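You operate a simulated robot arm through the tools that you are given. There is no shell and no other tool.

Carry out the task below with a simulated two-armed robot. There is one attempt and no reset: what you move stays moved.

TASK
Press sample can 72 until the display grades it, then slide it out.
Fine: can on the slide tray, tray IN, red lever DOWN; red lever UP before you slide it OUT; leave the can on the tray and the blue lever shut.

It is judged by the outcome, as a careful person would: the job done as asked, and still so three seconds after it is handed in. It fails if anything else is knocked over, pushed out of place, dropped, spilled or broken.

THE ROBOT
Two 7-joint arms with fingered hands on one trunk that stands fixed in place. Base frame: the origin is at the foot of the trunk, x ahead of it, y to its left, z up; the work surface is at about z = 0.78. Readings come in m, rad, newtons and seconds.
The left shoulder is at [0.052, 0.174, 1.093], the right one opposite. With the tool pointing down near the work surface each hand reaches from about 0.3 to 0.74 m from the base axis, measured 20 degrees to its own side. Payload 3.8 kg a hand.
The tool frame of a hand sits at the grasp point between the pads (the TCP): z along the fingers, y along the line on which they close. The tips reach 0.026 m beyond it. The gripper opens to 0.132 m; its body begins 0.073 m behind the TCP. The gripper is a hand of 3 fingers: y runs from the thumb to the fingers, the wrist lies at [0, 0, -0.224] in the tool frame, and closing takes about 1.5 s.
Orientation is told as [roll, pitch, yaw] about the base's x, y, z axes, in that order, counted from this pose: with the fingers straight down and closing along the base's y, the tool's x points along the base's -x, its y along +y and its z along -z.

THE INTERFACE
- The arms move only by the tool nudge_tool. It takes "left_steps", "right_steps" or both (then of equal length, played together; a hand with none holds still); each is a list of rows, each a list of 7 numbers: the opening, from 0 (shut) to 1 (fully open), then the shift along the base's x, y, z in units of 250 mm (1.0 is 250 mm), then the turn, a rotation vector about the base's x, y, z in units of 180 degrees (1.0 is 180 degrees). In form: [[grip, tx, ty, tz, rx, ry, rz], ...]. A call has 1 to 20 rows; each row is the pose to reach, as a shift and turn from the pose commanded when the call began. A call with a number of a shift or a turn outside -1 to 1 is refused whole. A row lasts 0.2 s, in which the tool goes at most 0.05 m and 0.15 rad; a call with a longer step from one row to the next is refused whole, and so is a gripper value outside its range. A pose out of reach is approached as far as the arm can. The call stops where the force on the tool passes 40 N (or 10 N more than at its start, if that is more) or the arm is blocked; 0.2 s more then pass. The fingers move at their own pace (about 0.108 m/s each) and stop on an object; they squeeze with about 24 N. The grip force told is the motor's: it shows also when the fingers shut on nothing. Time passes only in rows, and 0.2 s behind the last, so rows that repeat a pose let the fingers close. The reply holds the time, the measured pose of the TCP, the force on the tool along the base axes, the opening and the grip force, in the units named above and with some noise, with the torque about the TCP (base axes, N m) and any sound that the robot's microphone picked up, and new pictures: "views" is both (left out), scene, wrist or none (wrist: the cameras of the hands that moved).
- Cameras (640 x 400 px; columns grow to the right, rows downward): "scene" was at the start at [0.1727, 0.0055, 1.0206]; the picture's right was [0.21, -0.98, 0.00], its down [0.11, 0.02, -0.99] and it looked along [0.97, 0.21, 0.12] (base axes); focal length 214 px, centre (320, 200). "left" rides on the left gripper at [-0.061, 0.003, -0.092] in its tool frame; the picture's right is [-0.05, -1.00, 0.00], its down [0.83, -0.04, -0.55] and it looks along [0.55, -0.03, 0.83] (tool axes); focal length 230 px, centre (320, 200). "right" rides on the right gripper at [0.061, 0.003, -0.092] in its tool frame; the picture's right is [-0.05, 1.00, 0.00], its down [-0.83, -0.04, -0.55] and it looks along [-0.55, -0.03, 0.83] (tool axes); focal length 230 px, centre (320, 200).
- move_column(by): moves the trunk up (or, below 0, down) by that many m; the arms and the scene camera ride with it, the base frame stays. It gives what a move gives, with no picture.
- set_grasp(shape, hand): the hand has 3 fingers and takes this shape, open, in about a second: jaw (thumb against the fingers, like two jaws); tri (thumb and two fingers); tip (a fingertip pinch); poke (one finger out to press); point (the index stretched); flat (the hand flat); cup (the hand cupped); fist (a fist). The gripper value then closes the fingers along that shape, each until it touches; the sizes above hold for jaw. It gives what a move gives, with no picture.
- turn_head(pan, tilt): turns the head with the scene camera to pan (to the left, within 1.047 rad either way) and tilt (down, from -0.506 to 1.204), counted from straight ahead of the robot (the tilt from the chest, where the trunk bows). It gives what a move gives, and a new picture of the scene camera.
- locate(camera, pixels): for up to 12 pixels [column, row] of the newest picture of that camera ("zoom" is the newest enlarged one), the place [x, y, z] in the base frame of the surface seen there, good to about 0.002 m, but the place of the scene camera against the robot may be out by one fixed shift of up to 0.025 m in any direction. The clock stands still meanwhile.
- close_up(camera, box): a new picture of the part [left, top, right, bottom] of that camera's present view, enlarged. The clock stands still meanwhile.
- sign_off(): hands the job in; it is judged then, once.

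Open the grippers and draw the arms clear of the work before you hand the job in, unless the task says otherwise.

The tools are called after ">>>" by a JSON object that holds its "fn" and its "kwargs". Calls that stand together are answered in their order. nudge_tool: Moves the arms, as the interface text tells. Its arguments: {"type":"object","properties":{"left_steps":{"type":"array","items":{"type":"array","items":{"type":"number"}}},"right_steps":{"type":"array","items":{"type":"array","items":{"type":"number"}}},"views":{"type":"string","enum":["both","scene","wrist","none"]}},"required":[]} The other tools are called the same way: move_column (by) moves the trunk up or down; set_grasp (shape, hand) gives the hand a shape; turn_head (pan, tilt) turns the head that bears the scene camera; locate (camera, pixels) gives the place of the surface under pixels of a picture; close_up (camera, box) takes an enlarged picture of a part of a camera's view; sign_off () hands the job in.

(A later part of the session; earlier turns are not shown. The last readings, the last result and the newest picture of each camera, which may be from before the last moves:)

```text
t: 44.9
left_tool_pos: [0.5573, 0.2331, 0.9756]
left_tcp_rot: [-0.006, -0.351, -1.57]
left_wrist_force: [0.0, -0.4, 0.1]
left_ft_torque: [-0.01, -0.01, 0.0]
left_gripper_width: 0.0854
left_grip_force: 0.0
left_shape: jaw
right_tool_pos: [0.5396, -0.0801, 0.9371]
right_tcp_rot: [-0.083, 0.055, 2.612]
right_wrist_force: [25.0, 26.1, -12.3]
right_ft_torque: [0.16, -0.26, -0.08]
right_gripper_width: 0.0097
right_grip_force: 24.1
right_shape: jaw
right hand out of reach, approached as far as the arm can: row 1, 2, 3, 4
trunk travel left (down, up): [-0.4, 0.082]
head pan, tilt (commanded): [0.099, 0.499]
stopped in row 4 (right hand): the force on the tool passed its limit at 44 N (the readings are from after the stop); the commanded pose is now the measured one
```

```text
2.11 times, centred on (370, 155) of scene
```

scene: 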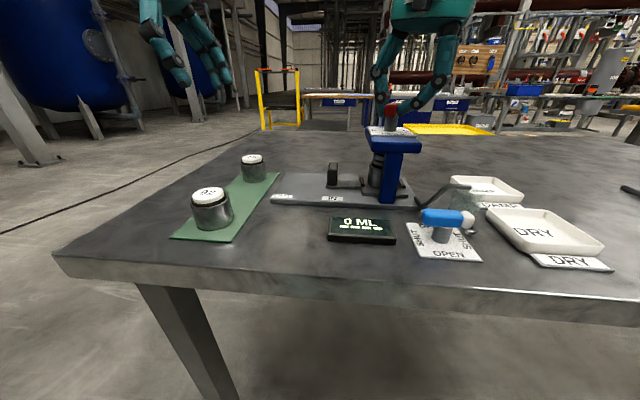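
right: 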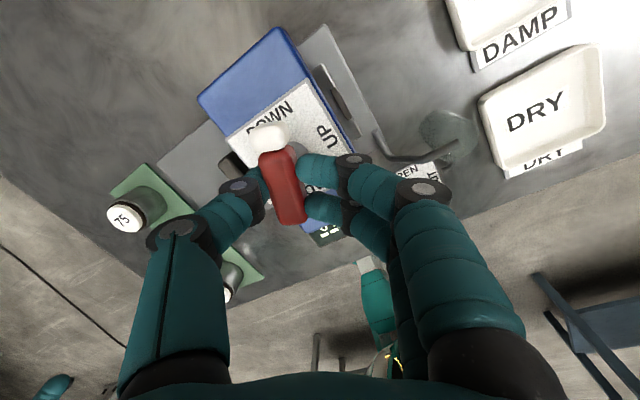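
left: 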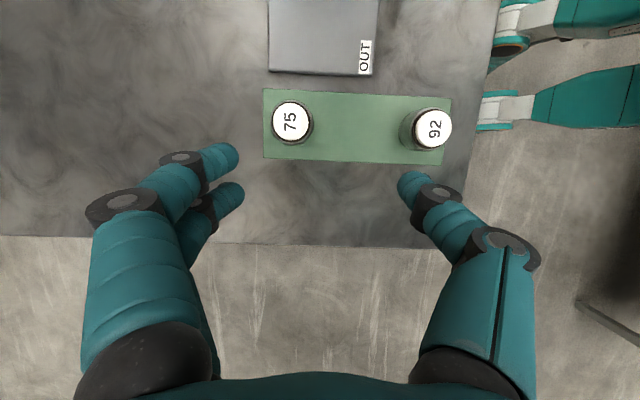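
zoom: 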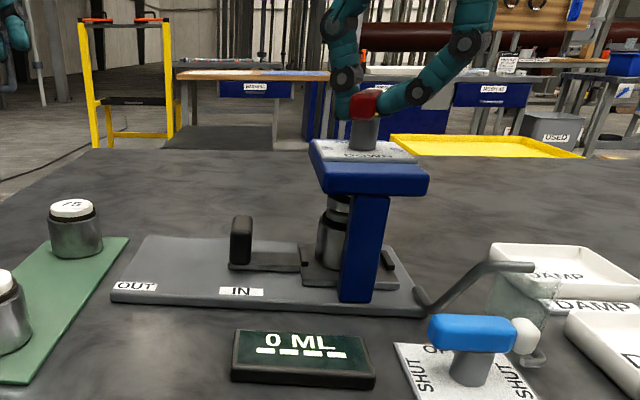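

The arm reached its wrist limit with the lever at roughly 50–55°. I open the right hand carefully in place and lift away to regrip.

>>> {"fn": "nudge_tool", "kwargs": {"right_steps": [[0.15, 0, 0, 0, 0, 0, 0], [0.3, 0, 0, 0, 0, 0, 0], [0.45, 0, 0, 0, 0, 0, 0], [0.6, 0, 0, 0, 0, 0, 0], [0.65, 0, 0, 0, 0, 0, 0]], "views": "both"}}

>>> {"fn": "close_up", "kwargs": {"camera": "scene", "box": [340, 60, 440, 160]}}

```text
t: 46.1
left_tool_pos: [0.5545, 0.2317, 0.979]
left_tcp_rot: [-0.002, -0.349, -1.572]
left_wrist_force: [0.0, 0.0, 0.3]
left_ft_torque: [-0.01, 0.01, -0.01]
left_gripper_width: 0.0852
left_grip_force: 0.1
left_shape: jaw
right_tool_pos: [0.5359, -0.0864, 0.9384]
right_tcp_rot: [-0.074, 0.055, 2.611]
right_wrist_force: [0.7, -0.1, 1.0]
right_ft_torque: [0.01, 0.0, 0.04]
right_gripper_width: 0.0854
right_grip_force: 0.1
right_shape: jaw
trunk travel left (down, up): [-0.4, 0.082]
head pan, tilt (commanded): [0.099, 0.499]
```

scene: 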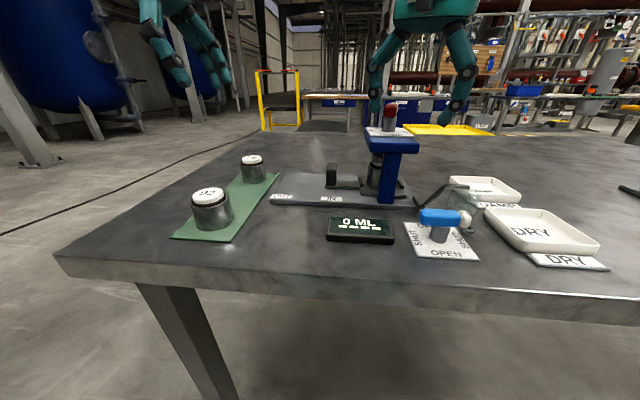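
right: 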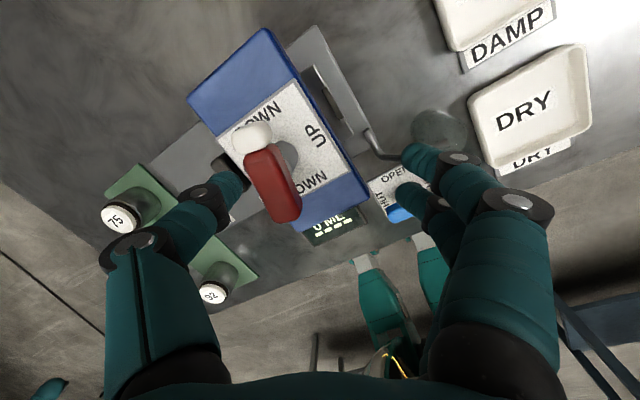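

```text
4.00 times, centred on (390, 110) of scene
```

zoom: 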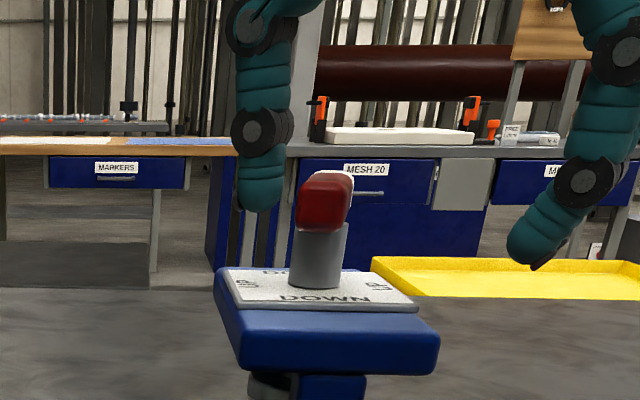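

The lever stays put and is already close to DOWN (far side). I measure the bar's direction.

>>> {"fn": "locate", "kwargs": {"camera": "right", "pixels": [[250, 137], [262, 165], [272, 185], [284, 208], [255, 160], [295, 185]]}}

>>> {"fn": "close_up", "kwargs": {"camera": "right", "box": [180, 20, 400, 260]}}

```text
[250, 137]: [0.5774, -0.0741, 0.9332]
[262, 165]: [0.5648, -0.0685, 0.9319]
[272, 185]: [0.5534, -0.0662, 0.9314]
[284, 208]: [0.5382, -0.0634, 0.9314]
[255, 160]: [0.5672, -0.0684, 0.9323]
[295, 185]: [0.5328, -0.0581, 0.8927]
```

```text
1.67 times, centred on (290, 140) of right
```

zoom: 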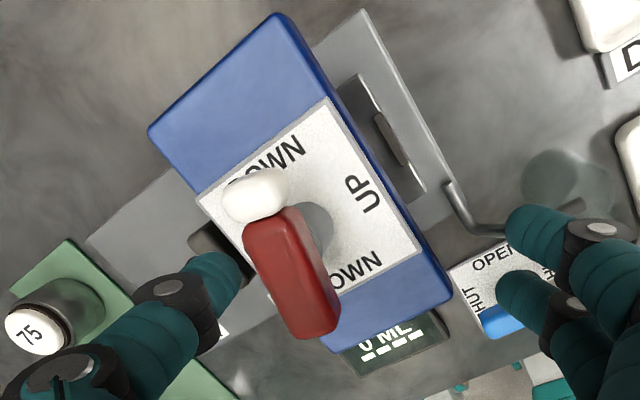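

The bar is at 75° of the turn (15° short of DOWN). I lift the right hand clear and turn it back so it can regrip at a comfortable wrist angle.

>>> {"fn": "nudge_tool", "kwargs": {"right_steps": [[0.65, 0, 0, 0.12, 0, 0, 0], [0.65, 0, 0, 0.26, 0, 0, 0], [0.65, 0, 0, 0.4, 0, 0, 0], [0.65, 0.02, 0.02, 0.4, 0, 0, -0.04], [0.65, 0.04, 0.04, 0.4, 0, 0, -0.08], [0.65, 0.06, 0.06, 0.4, 0, 0, -0.12], [0.65, 0.075, 0.08, 0.4, 0, 0, -0.16], [0.65, 0.075, 0.08, 0.4, 0, 0, -0.2], [0.65, 0.075, 0.08, 0.4, 0, 0, -0.24], [0.65, 0.075, 0.08, 0.4, 0, 0, -0.28], [0.65, 0.075, 0.08, 0.4, 0, 0, -0.32], [0.65, 0.075, 0.08, 0.4, 0, 0, -0.36], [0.65, 0.075, 0.08, 0.4, 0, 0, -0.4], [0.65, 0.075, 0.08, 0.4, 0, 0, -0.44], [0.65, 0.075, 0.08, 0.4, 0, 0, -0.48], [0.65, 0.075, 0.08, 0.4, 0, 0, -0.52], [0.65, 0.075, 0.08, 0.4, 0, 0, -0.56], [0.65, 0.075, 0.08, 0.4, 0, 0, -0.6], [0.65, 0.075, 0.08, 0.4, 0, 0, -0.64], [0.65, 0.075, 0.08, 0.4, 0, 0, -0.64]], "views": "scene"}}

```text
t: 50.3
left_tool_pos: [0.555, 0.2306, 0.9785]
left_tcp_rot: [-0.003, -0.348, -1.573]
left_wrist_force: [-0.1, 0.3, 0.2]
left_ft_torque: [-0.03, 0.02, 0.0]
left_gripper_width: 0.0854
left_grip_force: 0.0
left_shape: jaw
right_tool_pos: [0.5548, -0.0667, 1.0385]
right_tcp_rot: [-0.076, 0.056, 0.599]
right_wrist_force: [0.4, 1.1, -1.0]
right_ft_torque: [0.02, 0.07, -0.01]
right_gripper_width: 0.0854
right_grip_force: 0.0
right_shape: jaw
right hand out of reach, approached as far as the arm can: row 2, 3
trunk travel left (down, up): [-0.4, 0.082]
head pan, tilt (commanded): [0.099, 0.499]
```

scene: 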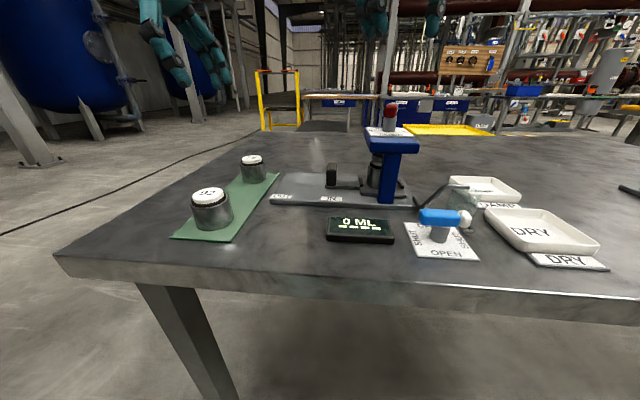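

Hand is clear at yaw 0.60 rad with a slight tilt. I first remove the tilt.

>>> {"fn": "nudge_tool", "kwargs": {"right_steps": [[0.65, 0, 0, 0, 0.03, -0.001, 0], [0.65, 0, 0, 0, 0.03, -0.001, 0]], "views": "none"}}

```text
t: 50.9
left_tool_pos: [0.5534, 0.2325, 0.9782]
left_tcp_rot: [-0.002, -0.351, -1.573]
left_wrist_force: [-0.3, 0.0, 0.4]
left_ft_torque: [-0.01, 0.02, -0.01]
left_gripper_width: 0.0855
left_grip_force: 0.0
left_shape: jaw
right_tool_pos: [0.5538, -0.0649, 1.0388]
right_tcp_rot: [0.002, -0.001, 0.602]
right_wrist_force: [0.6, 0.1, -0.9]
right_ft_torque: [-0.05, -0.01, 0.0]
right_gripper_width: 0.0854
right_grip_force: 0.0
right_shape: jaw
trunk travel left (down, up): [-0.4, 0.082]
head pan, tilt (commanded): [0.099, 0.499]
```

Tilt is removed. Now I turn to yaw ≈ −15° to match the bar.

>>> {"fn": "nudge_tool", "kwargs": {"right_steps": [[0.65, 0, 0, 0, 0, 0, -0.04], [0.65, 0, 0, 0, 0, 0, -0.08], [0.65, 0, 0, 0, 0, 0, -0.12], [0.65, 0, 0, 0, 0, 0, -0.16], [0.65, 0, 0, 0, 0, 0, -0.2], [0.65, 0, 0, 0, 0, 0, -0.24], [0.65, 0, 0, 0, 0, 0, -0.274], [0.65, 0, 0, 0, 0, 0, -0.274]], "views": "both"}}

```text
t: 52.7
left_tool_pos: [0.5548, 0.2316, 0.9793]
left_tcp_rot: [-0.004, -0.349, -1.57]
left_wrist_force: [0.0, 1.0, -0.4]
left_ft_torque: [0.01, -0.01, -0.04]
left_gripper_width: 0.0855
left_grip_force: 0.1
left_shape: jaw
right_tool_pos: [0.5555, -0.0664, 1.0388]
right_tcp_rot: [0.001, -0.001, -0.261]
right_wrist_force: [-0.9, -0.9, -0.1]
right_ft_torque: [-0.01, 0.02, 0.0]
right_gripper_width: 0.0854
right_grip_force: 0.1
right_shape: jaw
trunk travel left (down, up): [-0.4, 0.082]
head pan, tilt (commanded): [0.099, 0.499]
```

scene: 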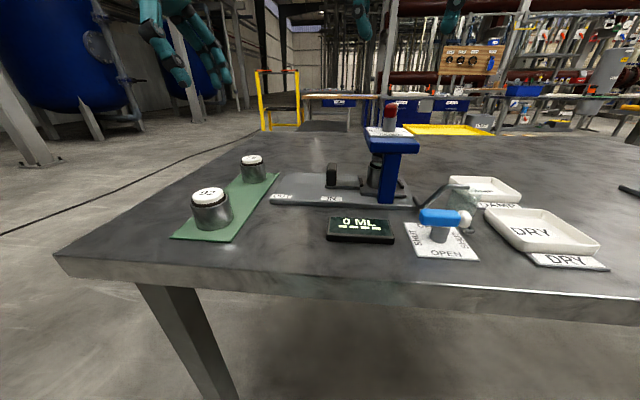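
right: 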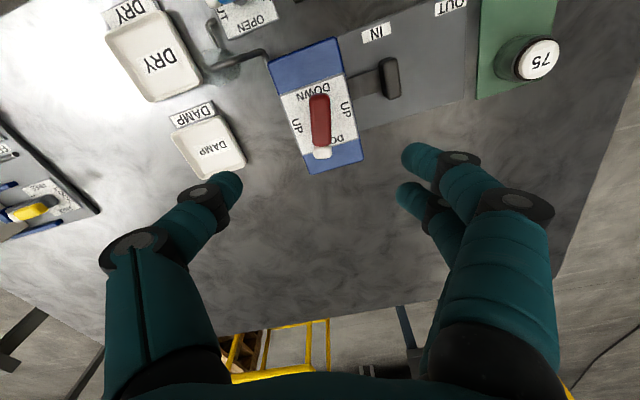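

The bar now appears straight between the fingers at (320,120). I descend around it.

>>> {"fn": "nudge_tool", "kwargs": {"right_steps": [[0.55, 0, 0, -0.1, 0, 0, 0], [0.55, 0, 0, -0.2, 0, 0, 0], [0.55, 0, 0, -0.3, 0, 0, 0], [0.55, 0, 0, -0.38, 0, 0, 0], [0.55, 0, 0, -0.444, 0, 0, 0], [0.55, 0, 0, -0.444, 0, 0, 0]], "views": "both"}}

```text
t: 54.1
left_tool_pos: [0.5551, 0.2321, 0.9781]
left_tcp_rot: [-0.004, -0.349, -1.571]
left_wrist_force: [0.0, 0.6, 0.0]
left_ft_torque: [-0.02, 0.02, 0.02]
left_gripper_width: 0.0856
left_grip_force: 0.1
left_shape: jaw
right_tool_pos: [0.5558, -0.0659, 0.9272]
right_tcp_rot: [0.0, -0.002, -0.257]
right_wrist_force: [0.3, -0.5, 0.2]
right_ft_torque: [-0.03, -0.01, 0.01]
right_gripper_width: 0.073
right_grip_force: 0.0
right_shape: jaw
trunk travel left (down, up): [-0.4, 0.082]
head pan, tilt (commanded): [0.099, 0.499]
```

scene: 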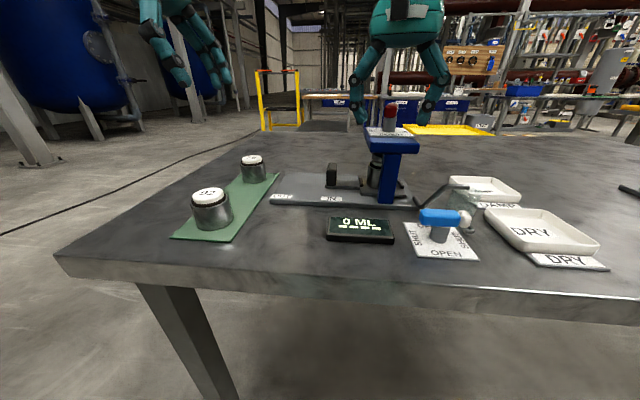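
right: 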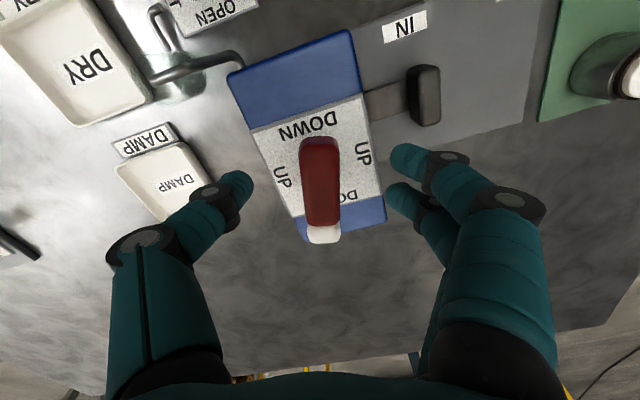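

The bar is centred between thumb (left) and fingers (right). I close and turn counter-clockwise the last ~17°.

>>> {"fn": "nudge_tool", "kwargs": {"right_steps": [[0.4, 0, 0, 0, 0, 0, 0], [0.25, 0, 0, 0, 0, 0, 0], [0.1, 0, 0, 0, 0, 0, 0], [0, 0, 0, 0, 0, 0, 0], [0, 0, 0, 0, 0, 0, 0], [0, 0, 0, 0, 0, 0, 0], [0, 0, 0, 0, 0, 0, 0.02], [0, 0, 0, 0, 0, 0, 0.045], [0, 0, 0, 0, 0, 0, 0.07], [0, 0, 0, 0, 0, 0, 0.09], [0, 0, 0, 0, 0, 0, 0.095], [0, 0, 0, 0, 0, 0, 0.095]], "views": "both"}}

>>> {"fn": "close_up", "kwargs": {"camera": "scene", "box": [310, 80, 450, 250]}}

```text
t: 56.7
left_tool_pos: [0.5557, 0.2311, 0.9769]
left_tcp_rot: [-0.004, -0.348, -1.571]
left_wrist_force: [0.2, 0.7, 0.0]
left_ft_torque: [-0.02, -0.01, -0.01]
left_gripper_width: 0.0857
left_grip_force: 0.0
left_shape: jaw
right_tool_pos: [0.5556, -0.0671, 0.9263]
right_tcp_rot: [-0.001, -0.003, 0.041]
right_wrist_force: [-2.3, -4.8, -14.7]
right_ft_torque: [-0.3, 0.04, -0.07]
right_gripper_width: 0.0102
right_grip_force: 24.3
right_shape: jaw
trunk travel left (down, up): [-0.4, 0.082]
head pan, tilt (commanded): [0.099, 0.499]
```

scene: 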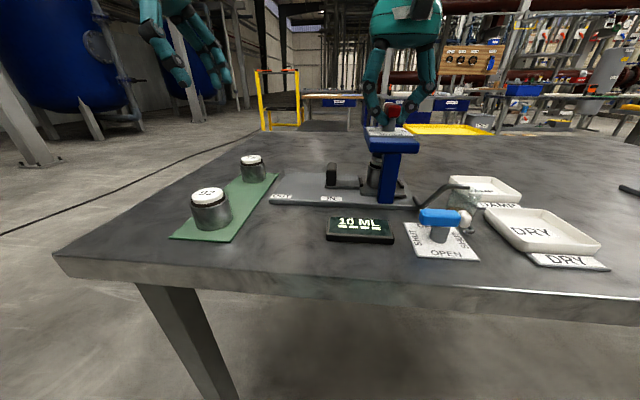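
right: 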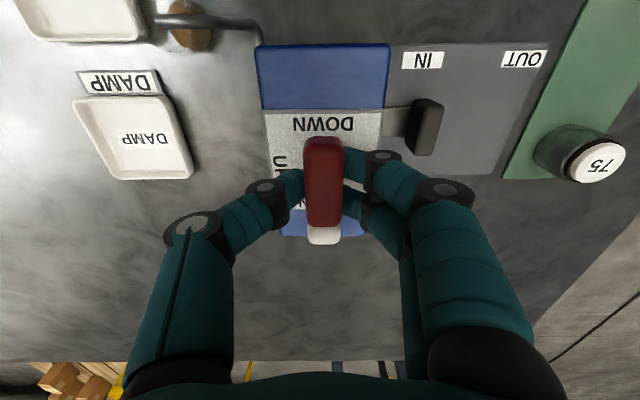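

```text
2.35 times, centred on (380, 165) of scene
```

zoom: 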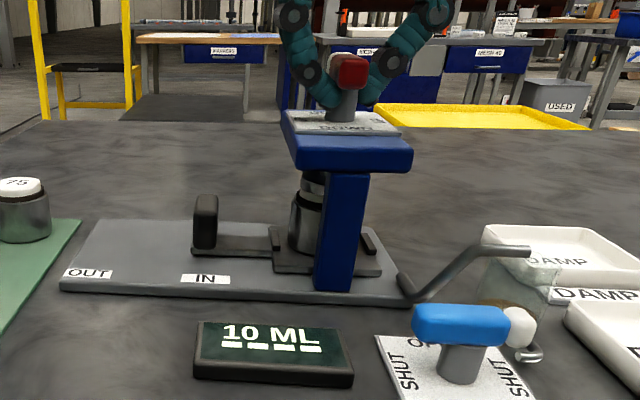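

The display now reads 10 ML and liquid is coming out: the press is working. I hold and watch the display.

>>> {"fn": "nudge_tool", "kwargs": {"right_steps": [[0, 0, 0, 0, 0, 0, 0], [0, 0, 0, 0, 0, 0, 0], [0, 0, 0, 0, 0, 0, 0], [0, 0, 0, 0, 0, 0, 0], [0, 0, 0, 0, 0, 0, 0]], "views": "scene"}}

>>> {"fn": "close_up", "kwargs": {"camera": "scene", "box": [310, 170, 490, 270]}}

```text
t: 57.9
left_tool_pos: [0.5559, 0.2316, 0.9778]
left_tcp_rot: [-0.005, -0.347, -1.57]
left_wrist_force: [0.3, -0.1, -0.5]
left_ft_torque: [-0.02, -0.02, -0.04]
left_gripper_width: 0.0855
left_grip_force: 0.0
left_shape: jaw
right_tool_pos: [0.5552, -0.0667, 0.9268]
right_tcp_rot: [-0.001, 0.001, 0.04]
right_wrist_force: [-2.2, -4.4, -15.8]
right_ft_torque: [-0.3, 0.07, -0.02]
right_gripper_width: 0.0103
right_grip_force: 24.3
right_shape: jaw
trunk travel left (down, up): [-0.4, 0.082]
head pan, tilt (commanded): [0.099, 0.499]
```

scene: 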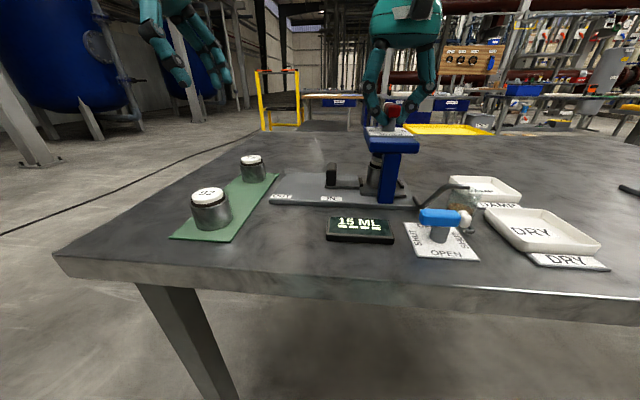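

```text
3.56 times, centred on (400, 220) of scene
```

zoom: 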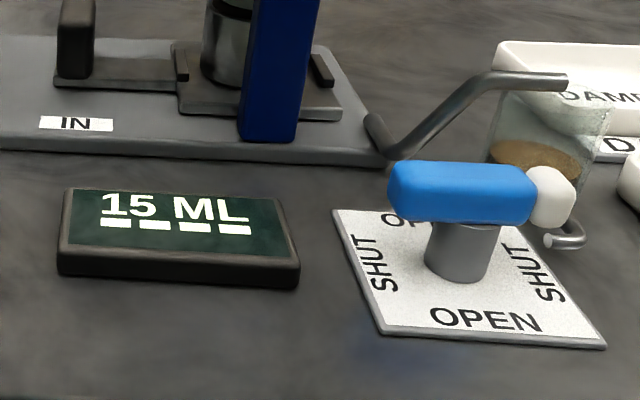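

15 ML now, jar filling slowly, no grade yet (dashes). I keep holding.

>>> {"fn": "nudge_tool", "kwargs": {"right_steps": [[0, 0, 0, 0, 0, 0, 0], [0, 0, 0, 0, 0, 0, 0], [0, 0, 0, 0, 0, 0, 0], [0, 0, 0, 0, 0, 0, 0], [0, 0, 0, 0, 0, 0, 0]], "views": "scene"}}

>>> {"fn": "close_up", "kwargs": {"camera": "scene", "box": [310, 170, 490, 270]}}

```text
t: 59.1
left_tool_pos: [0.555, 0.2317, 0.9784]
left_tcp_rot: [-0.002, -0.349, -1.569]
left_wrist_force: [-0.1, -0.5, 0.5]
left_ft_torque: [-0.03, -0.01, 0.0]
left_gripper_width: 0.0853
left_grip_force: 0.0
left_shape: jaw
right_tool_pos: [0.5561, -0.0682, 0.9263]
right_tcp_rot: [0.001, -0.001, 0.039]
right_wrist_force: [-1.6, -4.6, -15.5]
right_ft_torque: [-0.32, 0.07, -0.05]
right_gripper_width: 0.0104
right_grip_force: 24.2
right_shape: jaw
trunk travel left (down, up): [-0.4, 0.082]
head pan, tilt (commanded): [0.099, 0.499]
```

scene: 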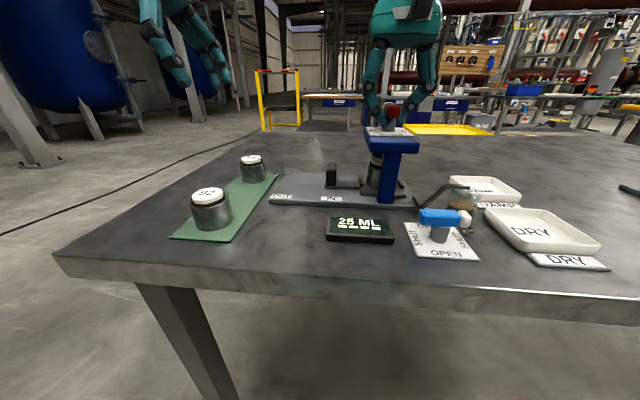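

```text
3.56 times, centred on (400, 220) of scene
```

zoom: 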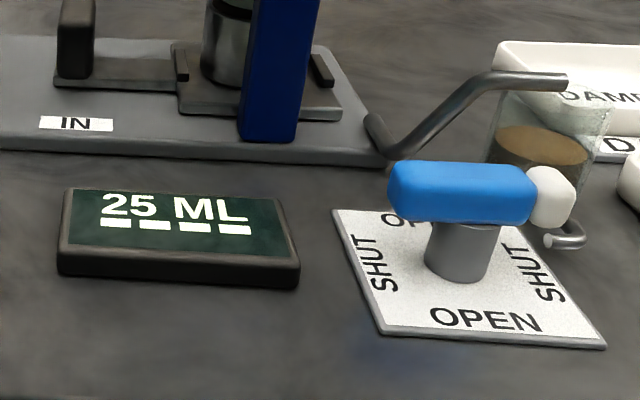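

25 ML, still dashes, jar around a third to half full. I keep holding in short intervals and watch both.

>>> {"fn": "nudge_tool", "kwargs": {"right_steps": [[0, 0, 0, 0, 0, 0, 0], [0, 0, 0, 0, 0, 0, 0], [0, 0, 0, 0, 0, 0, 0]], "views": "scene"}}

>>> {"fn": "close_up", "kwargs": {"camera": "scene", "box": [310, 170, 490, 270]}}

```text
t: 59.9
left_tool_pos: [0.5562, 0.2309, 0.9781]
left_tcp_rot: [-0.003, -0.35, -1.571]
left_wrist_force: [-0.3, 0.0, -0.7]
left_ft_torque: [-0.01, 0.02, 0.02]
left_gripper_width: 0.0853
left_grip_force: 0.0
left_shape: jaw
right_tool_pos: [0.5559, -0.0679, 0.9263]
right_tcp_rot: [0.0, 0.001, 0.04]
right_wrist_force: [-1.7, -4.0, -15.8]
right_ft_torque: [-0.3, 0.07, -0.08]
right_gripper_width: 0.01
right_grip_force: 23.6
right_shape: jaw
trunk travel left (down, up): [-0.4, 0.082]
head pan, tilt (commanded): [0.099, 0.499]
```

scene: 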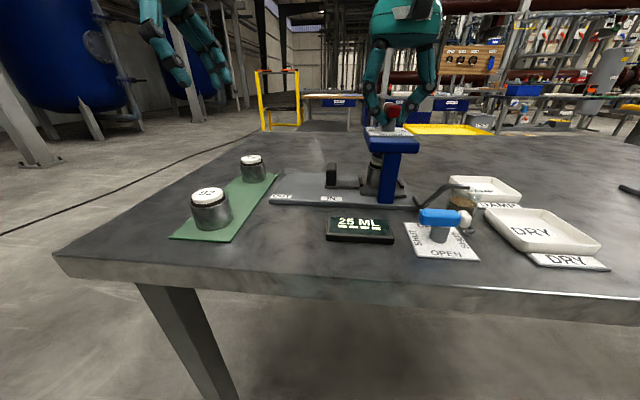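

```text
3.56 times, centred on (400, 220) of scene
```

zoom: 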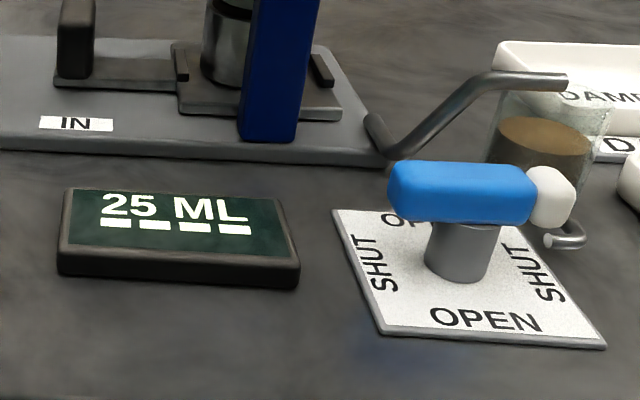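

Still 25 ML (coarse steps), dashes. I keep holding.

>>> {"fn": "nudge_tool", "kwargs": {"right_steps": [[0, 0, 0, 0, 0, 0, 0], [0, 0, 0, 0, 0, 0, 0], [0, 0, 0, 0, 0, 0, 0]], "views": "scene"}}

>>> {"fn": "close_up", "kwargs": {"camera": "scene", "box": [310, 170, 490, 270]}}

```text
t: 60.7
left_tool_pos: [0.555, 0.2309, 0.9772]
left_tcp_rot: [-0.002, -0.349, -1.57]
left_wrist_force: [-0.2, -0.5, 0.4]
left_ft_torque: [-0.02, -0.02, 0.0]
left_gripper_width: 0.0853
left_grip_force: 0.1
left_shape: jaw
right_tool_pos: [0.5545, -0.0668, 0.9277]
right_tcp_rot: [0.0, -0.001, 0.042]
right_wrist_force: [-2.3, -3.7, -14.7]
right_ft_torque: [-0.33, 0.06, -0.05]
right_gripper_width: 0.0105
right_grip_force: 24.1
right_shape: jaw
trunk travel left (down, up): [-0.4, 0.082]
head pan, tilt (commanded): [0.099, 0.499]
```

scene: 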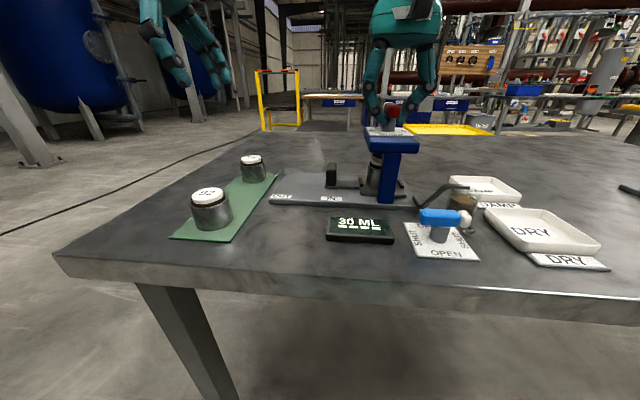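

```text
3.56 times, centred on (400, 220) of scene
```

zoom: 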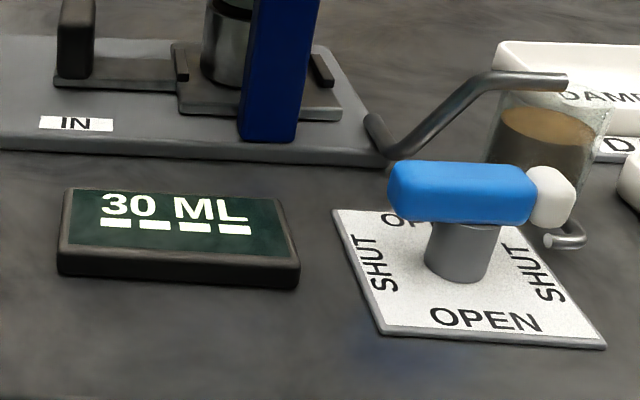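

30 ML, the jar's level is rising with room left at the top. I keep short holds.

>>> {"fn": "nudge_tool", "kwargs": {"right_steps": [[0, 0, 0, 0, 0, 0, 0], [0, 0, 0, 0, 0, 0, 0]], "views": "scene"}}

>>> {"fn": "close_up", "kwargs": {"camera": "scene", "box": [310, 170, 490, 270]}}

```text
t: 61.3
left_tool_pos: [0.5555, 0.2298, 0.9789]
left_tcp_rot: [-0.002, -0.349, -1.571]
left_wrist_force: [-0.8, -0.8, 0.4]
left_ft_torque: [0.01, -0.01, 0.01]
left_gripper_width: 0.0855
left_grip_force: 0.1
left_shape: jaw
right_tool_pos: [0.5557, -0.0669, 0.9269]
right_tcp_rot: [-0.001, -0.001, 0.04]
right_wrist_force: [-2.3, -3.0, -16.0]
right_ft_torque: [-0.3, 0.07, 0.01]
right_gripper_width: 0.0105
right_grip_force: 24.2
right_shape: jaw
trunk travel left (down, up): [-0.4, 0.082]
head pan, tilt (commanded): [0.099, 0.499]
```

scene: 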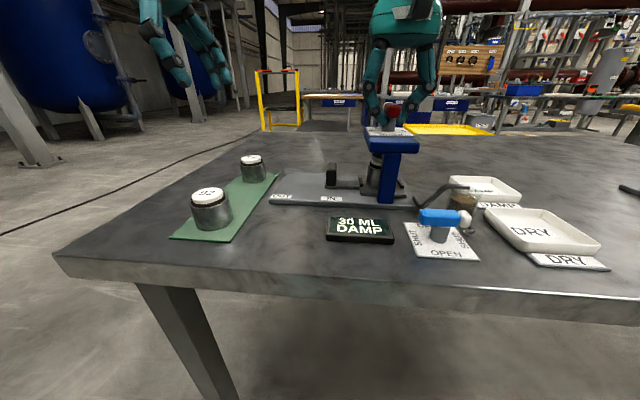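

```text
3.56 times, centred on (400, 220) of scene
```

zoom: 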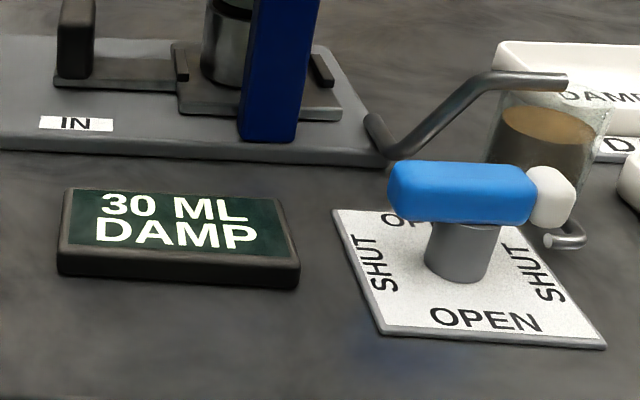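

The display grades the can: "30 ML DAMP". Now I turn the red lever back clockwise toward UP, first about 45°.

>>> {"fn": "nudge_tool", "kwargs": {"right_steps": [[0, 0, 0, 0, 0, 0, -0.035], [0, 0, 0, 0, 0, 0, -0.07], [0, 0, 0, 0, 0, 0, -0.105], [0, 0, 0, 0, 0, 0, -0.14], [0, 0, 0, 0, 0, 0, -0.175], [0, 0, 0, 0, 0, 0, -0.21], [0, 0, 0, 0, 0, 0, -0.24], [0, 0, 0, 0, 0, 0, -0.27], [0, 0, 0, 0, 0, 0, -0.27]], "views": "both"}}

>>> {"fn": "close_up", "kwargs": {"camera": "scene", "box": [310, 80, 490, 250]}}

```text
t: 63.3
left_tool_pos: [0.5556, 0.2308, 0.9787]
left_tcp_rot: [-0.001, -0.349, -1.573]
left_wrist_force: [-0.1, -0.1, 0.6]
left_ft_torque: [-0.01, 0.0, -0.02]
left_gripper_width: 0.0855
left_grip_force: 0.1
left_shape: jaw
right_tool_pos: [0.5551, -0.0669, 0.9277]
right_tcp_rot: [-0.001, 0.001, -0.807]
right_wrist_force: [-7.9, -3.3, -20.4]
right_ft_torque: [-0.22, 0.32, 0.05]
right_gripper_width: 0.0095
right_grip_force: 24.1
right_shape: jaw
trunk travel left (down, up): [-0.4, 0.082]
head pan, tilt (commanded): [0.099, 0.499]
```

scene: 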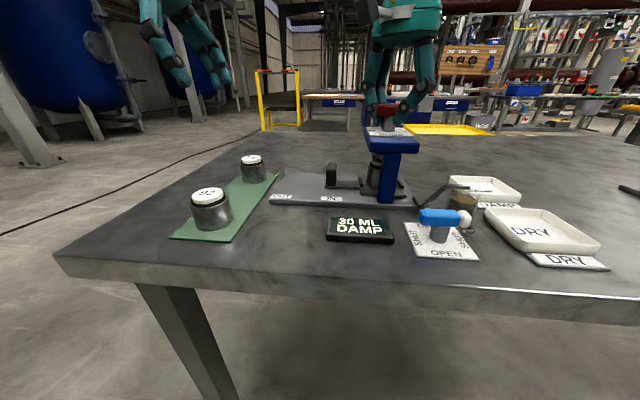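
right: 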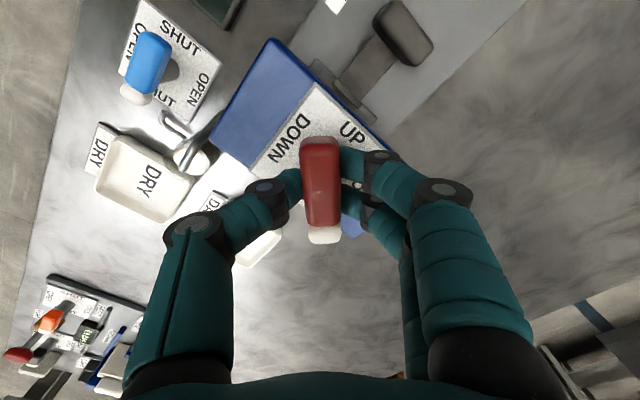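

```text
2.35 times, centred on (400, 165) of scene
```

zoom: 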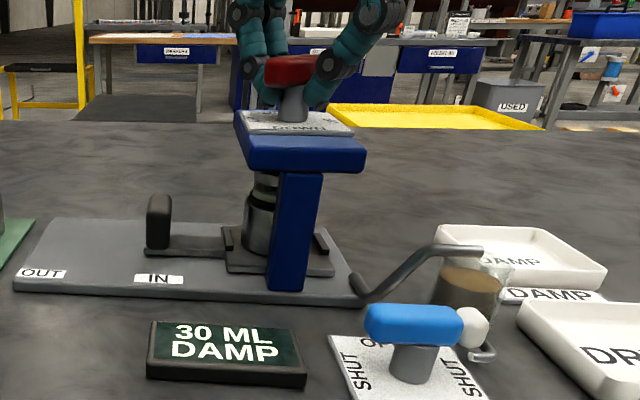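

The lever follows, about halfway back. I lower 2 mm to ease the pull and continue another 20°.

>>> {"fn": "nudge_tool", "kwargs": {"right_steps": [[0, 0, 0, -0.008, 0, 0, 0], [0, 0, 0, -0.008, 0, 0, -0.03], [0, 0, 0, -0.008, 0, 0, -0.06], [0, 0, 0, -0.008, 0, 0, -0.09], [0, 0, 0, -0.008, 0, 0, -0.12], [0, 0, 0, -0.008, 0, 0, -0.12]], "views": "wrist"}}

```text
t: 64.7
left_tool_pos: [0.5535, 0.2308, 0.9785]
left_tcp_rot: [-0.005, -0.348, -1.573]
left_wrist_force: [0.5, 0.2, 0.5]
left_ft_torque: [0.04, -0.01, 0.01]
left_gripper_width: 0.0853
left_grip_force: 0.0
left_shape: jaw
right_tool_pos: [0.5535, -0.0658, 0.9273]
right_tcp_rot: [0.0, -0.002, -1.185]
right_wrist_force: [-10.4, -1.9, -11.2]
right_ft_torque: [-0.1, 0.42, 0.06]
right_gripper_width: 0.0099
right_grip_force: 24.0
right_shape: jaw
trunk travel left (down, up): [-0.4, 0.082]
head pan, tilt (commanded): [0.099, 0.499]
```

right: 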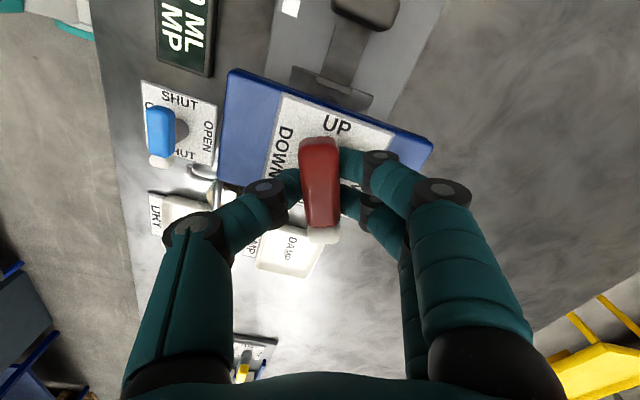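

Still following at yaw −68°. I continue the remaining ~24° to UP.

>>> {"fn": "nudge_tool", "kwargs": {"right_steps": [[0, 0, 0, 0, 0, 0, -0.03], [0, 0, 0, 0, 0, 0, -0.06], [0, 0, 0, 0, 0, 0, -0.09], [0, 0, 0, 0, 0, 0, -0.115], [0, 0, 0, 0, 0, 0, -0.13], [0, 0, 0, 0, 0, 0, -0.13]], "views": "both"}}

>>> {"fn": "close_up", "kwargs": {"camera": "scene", "box": [310, 80, 490, 250]}}

```text
t: 66.1
left_tool_pos: [0.5542, 0.232, 0.9784]
left_tcp_rot: [-0.004, -0.35, -1.573]
left_wrist_force: [1.1, -0.3, 0.3]
left_ft_torque: [0.04, 0.01, -0.03]
left_gripper_width: 0.0852
left_grip_force: 0.0
left_shape: jaw
right_tool_pos: [0.5553, -0.0652, 0.9274]
right_tcp_rot: [-0.001, 0.0, -1.594]
right_wrist_force: [-12.1, 2.0, -8.0]
right_ft_torque: [0.06, 0.44, 0.09]
right_gripper_width: 0.0094
right_grip_force: 24.2
right_shape: jaw
trunk travel left (down, up): [-0.4, 0.082]
head pan, tilt (commanded): [0.099, 0.499]
```

scene: 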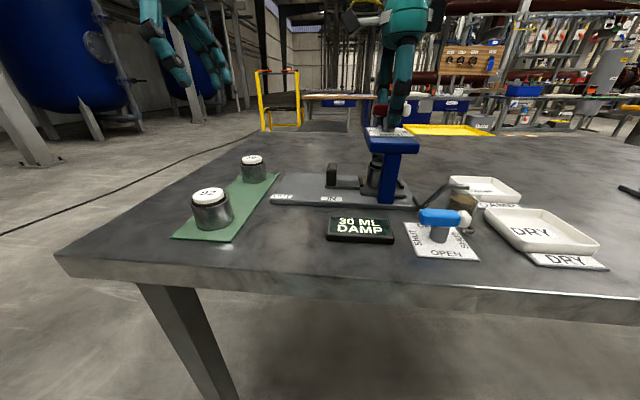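
right: 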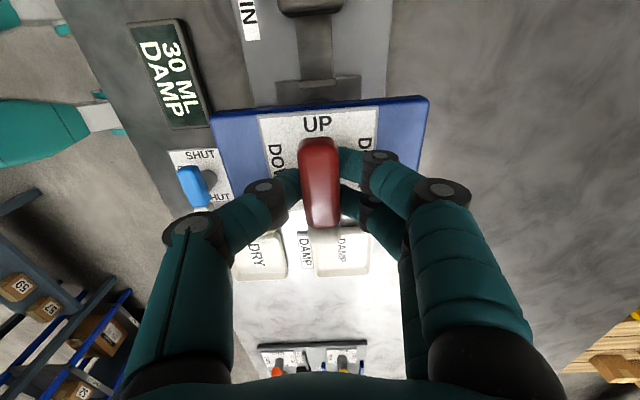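

```text
2.35 times, centred on (400, 165) of scene
```

zoom: 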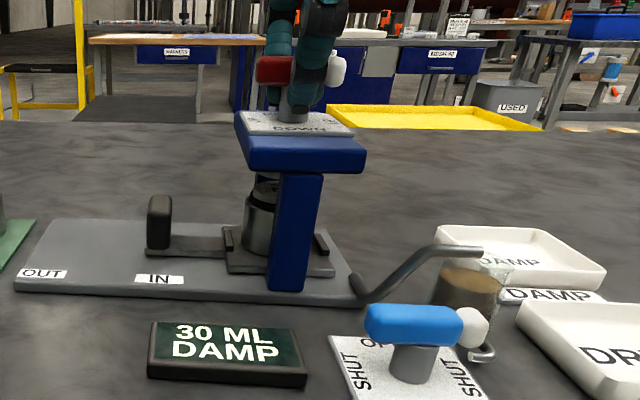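

The lever is back along UP. I nudge a few degrees more to be sure it is at its stop, then check torque.

>>> {"fn": "nudge_tool", "kwargs": {"right_steps": [[0, 0, 0, 0, 0, 0, -0.02], [0, 0, 0, 0, 0, 0, -0.04], [0, 0, 0, 0, 0, 0, -0.04]], "views": "wrist"}}

```text
t: 66.9
left_tool_pos: [0.5541, 0.2316, 0.9781]
left_tcp_rot: [-0.003, -0.349, -1.573]
left_wrist_force: [-0.2, 0.6, 0.7]
left_ft_torque: [0.02, -0.02, -0.01]
left_gripper_width: 0.0853
left_grip_force: 0.1
left_shape: jaw
right_tool_pos: [0.5535, -0.0651, 0.9269]
right_tcp_rot: [0.001, -0.001, -1.72]
right_wrist_force: [-10.4, 3.3, -8.3]
right_ft_torque: [0.1, 0.43, 0.36]
right_gripper_width: 0.0097
right_grip_force: 23.9
right_shape: jaw
trunk travel left (down, up): [-0.4, 0.082]
head pan, tilt (commanded): [0.099, 0.499]
```

right: 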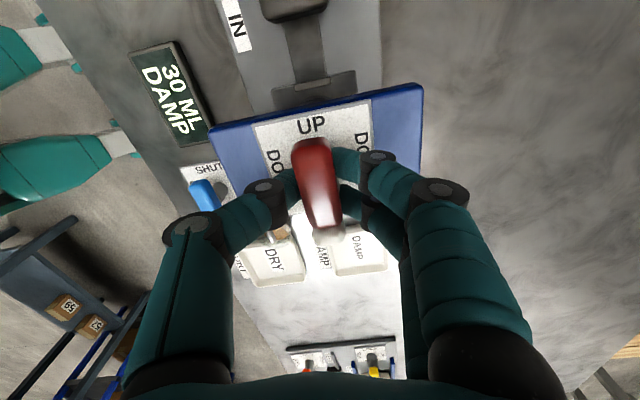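

Torque rose to 0.36 N·m: the lever is at its UP stop. I relax slightly and open the right hand.

>>> {"fn": "nudge_tool", "kwargs": {"right_steps": [[0, 0, 0, 0, 0, 0, 0.02], [0.15, 0, 0, 0, 0, 0, 0.02], [0.3, 0, 0, 0, 0, 0, 0.02], [0.45, 0, 0, 0, 0, 0, 0.02], [0.6, 0, 0, 0, 0, 0, 0.02], [0.6, 0, 0, 0, 0, 0, 0.02]], "views": "both"}}

>>> {"fn": "close_up", "kwargs": {"camera": "right", "box": [180, 60, 460, 280]}}

```text
t: 68.3
left_tool_pos: [0.5539, 0.2316, 0.9794]
left_tcp_rot: [-0.003, -0.348, -1.573]
left_wrist_force: [0.7, 0.6, 0.1]
left_ft_torque: [0.02, 0.02, 0.04]
left_gripper_width: 0.0855
left_grip_force: 0.0
left_shape: jaw
right_tool_pos: [0.5551, -0.0653, 0.927]
right_tcp_rot: [-0.001, -0.001, -1.655]
right_wrist_force: [-1.0, -0.5, -0.6]
right_ft_torque: [0.01, 0.02, 0.0]
right_gripper_width: 0.0785
right_grip_force: 0.0
right_shape: jaw
trunk travel left (down, up): [-0.4, 0.082]
head pan, tilt (commanded): [0.099, 0.499]
```

scene: 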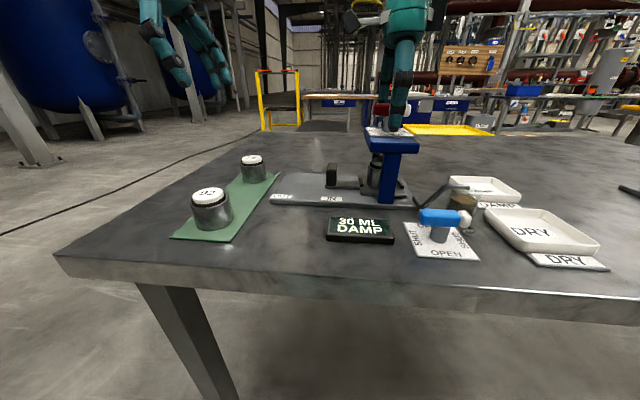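
right: 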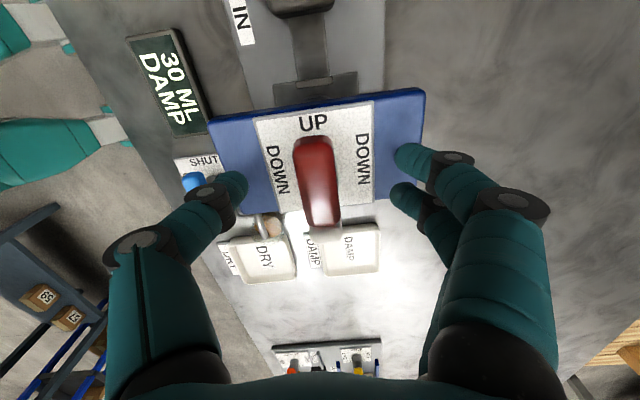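

```text
1.82 times, centred on (320, 170) of right
```

zoom: 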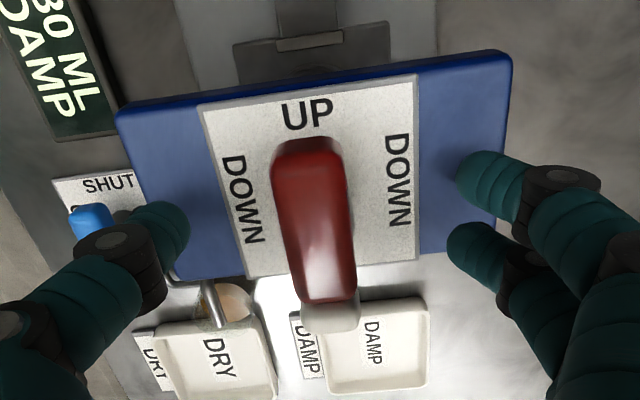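

Lever rests at UP, released. I raise the right hand straight up, then withdraw it to the right while turning it back.

>>> {"fn": "nudge_tool", "kwargs": {"right_steps": [[0.65, 0, 0, 0.14, 0, 0, 0], [0.65, 0, 0, 0.3, 0, 0, 0], [0.65, 0, 0, 0.46, 0, 0, 0], [0.65, 0, -0.02, 0.6, 0, 0, 0.04], [0.65, -0.02, -0.1, 0.66, 0, 0, 0.08], [0.65, -0.06, -0.2, 0.7, 0, 0, 0.12], [0.65, -0.1, -0.3, 0.74, 0, 0, 0.16], [0.65, -0.14, -0.4, 0.78, 0, 0, 0.2], [0.65, -0.18, -0.5, 0.8, 0, 0, 0.24], [0.65, -0.22, -0.6, 0.82, 0, 0, 0.28], [0.65, -0.26, -0.68, 0.84, 0, 0, 0.32], [0.65, -0.3, -0.74, 0.86, 0, 0, 0.36], [0.65, -0.3, -0.74, 0.86, 0, 0, 0.4], [0.65, -0.3, -0.74, 0.86, 0, 0, 0.44], [0.65, -0.3, -0.74, 0.86, 0, 0, 0.48], [0.65, -0.3, -0.74, 0.86, 0, 0, 0.52], [0.65, -0.3, -0.74, 0.86, 0, 0, 0.52]], "views": "both"}}

>>> {"fn": "close_up", "kwargs": {"camera": "scene", "box": [270, 80, 450, 220]}}

```text
t: 71.9
left_tool_pos: [0.5544, 0.2309, 0.9784]
left_tcp_rot: [-0.003, -0.348, -1.571]
left_wrist_force: [-0.5, 0.3, -0.4]
left_ft_torque: [0.0, 0.02, 0.03]
left_gripper_width: 0.0855
left_grip_force: 0.1
left_shape: jaw
right_tool_pos: [0.4798, -0.2513, 1.142]
right_tcp_rot: [0.0, -0.002, -0.02]
right_wrist_force: [-0.3, -0.1, 0.4]
right_ft_torque: [0.02, 0.01, -0.01]
right_gripper_width: 0.0854
right_grip_force: 0.0
right_shape: jaw
trunk travel left (down, up): [-0.4, 0.082]
head pan, tilt (commanded): [0.099, 0.499]
```

scene: 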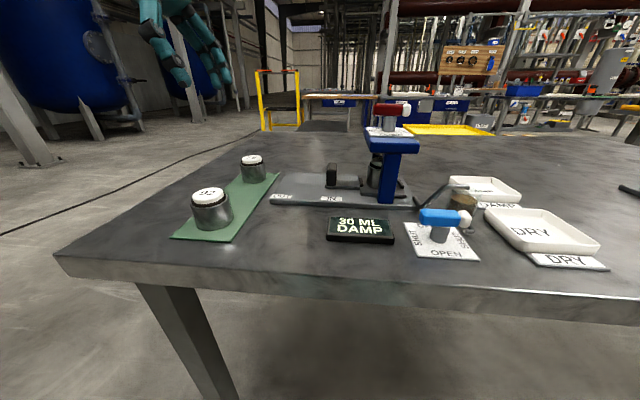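
right: 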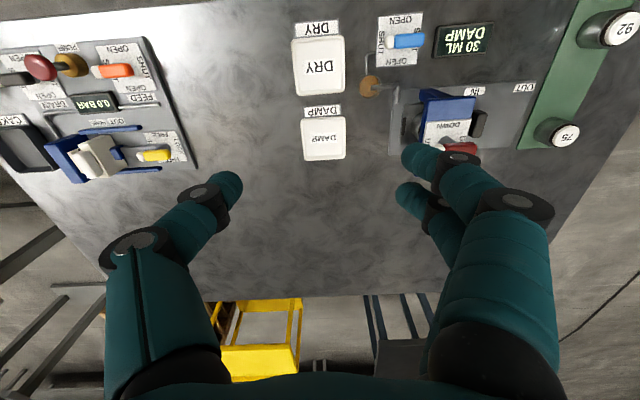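

```text
2.86 times, centred on (360, 150) of scene
```

zoom: 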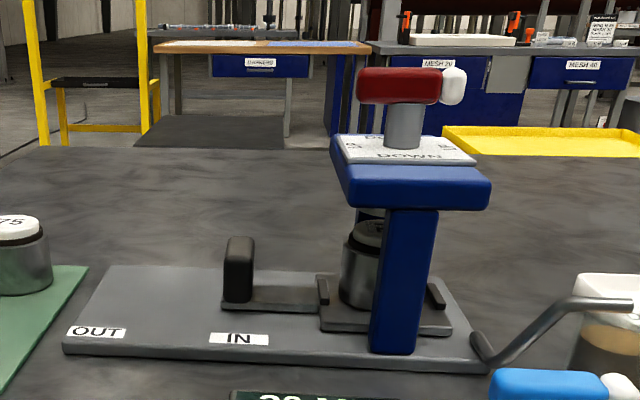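

Lever UP, right hand clear. Now the left hand goes back toward the handle along the reverse of its retreat path, stopping at a hover to check.

>>> {"fn": "nudge_tool", "kwargs": {"left_steps": [[0.65, 0, -0.16, -0.04, 0, 0, 0], [0.65, 0, -0.32, -0.08, 0, 0, 0], [0.65, 0, -0.48, -0.13, 0, 0, 0], [0.65, 0, -0.6, -0.19, 0, 0, 0], [0.65, 0, -0.682, -0.26, 0, 0, 0], [0.65, 0, -0.682, -0.26, 0, 0, 0]], "views": "both"}}

>>> {"fn": "close_up", "kwargs": {"camera": "scene", "box": [280, 60, 440, 220]}}

```text
t: 73.3
left_tool_pos: [0.5557, 0.0611, 0.9129]
left_tcp_rot: [-0.005, -0.348, -1.572]
left_wrist_force: [0.2, -0.4, -0.1]
left_ft_torque: [0.0, -0.02, -0.01]
left_gripper_width: 0.0855
left_grip_force: 0.1
left_shape: jaw
right_tool_pos: [0.4808, -0.2511, 1.1414]
right_tcp_rot: [-0.002, -0.001, -0.022]
right_wrist_force: [-0.5, -0.9, 0.2]
right_ft_torque: [-0.02, 0.01, -0.02]
right_gripper_width: 0.0855
right_grip_force: 0.2
right_shape: jaw
trunk travel left (down, up): [-0.4, 0.082]
head pan, tilt (commanded): [0.099, 0.499]
```

scene: 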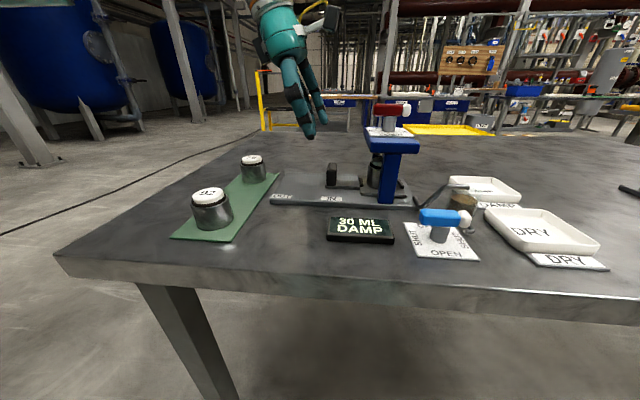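
left: 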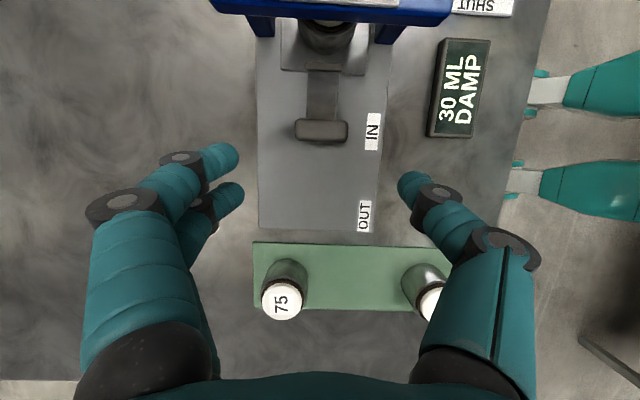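

```text
2.50 times, centred on (360, 140) of scene
```

zoom: 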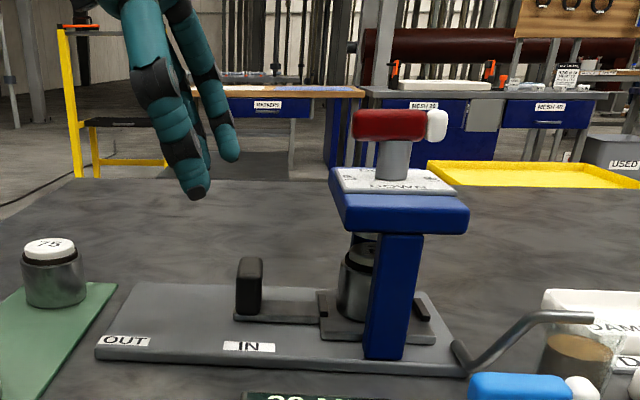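

I measure the handle's current position at (321,130) in the left wrist view.

>>> {"fn": "locate", "kwargs": {"camera": "left", "pixels": [[321, 126], [321, 133], [298, 129], [345, 130], [321, 138], [322, 70]]}}

>>> {"fn": "close_up", "kwargs": {"camera": "scene", "box": [350, 130, 430, 210]}}

```text
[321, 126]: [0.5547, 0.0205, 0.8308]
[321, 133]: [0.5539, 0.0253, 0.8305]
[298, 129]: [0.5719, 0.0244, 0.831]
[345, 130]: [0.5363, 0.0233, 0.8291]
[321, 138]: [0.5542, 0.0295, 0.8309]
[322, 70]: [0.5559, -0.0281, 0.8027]
```

```text
5.00 times, centred on (390, 170) of scene
```

zoom: 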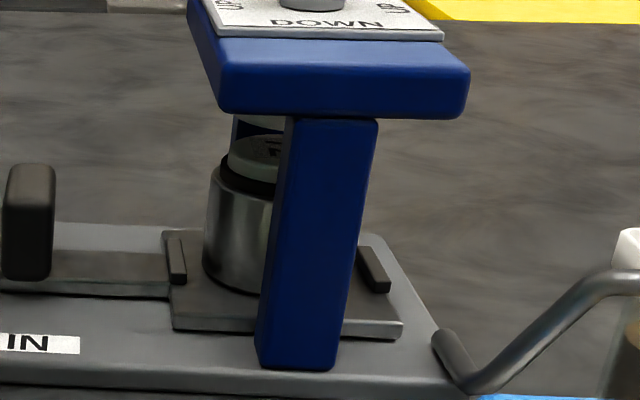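

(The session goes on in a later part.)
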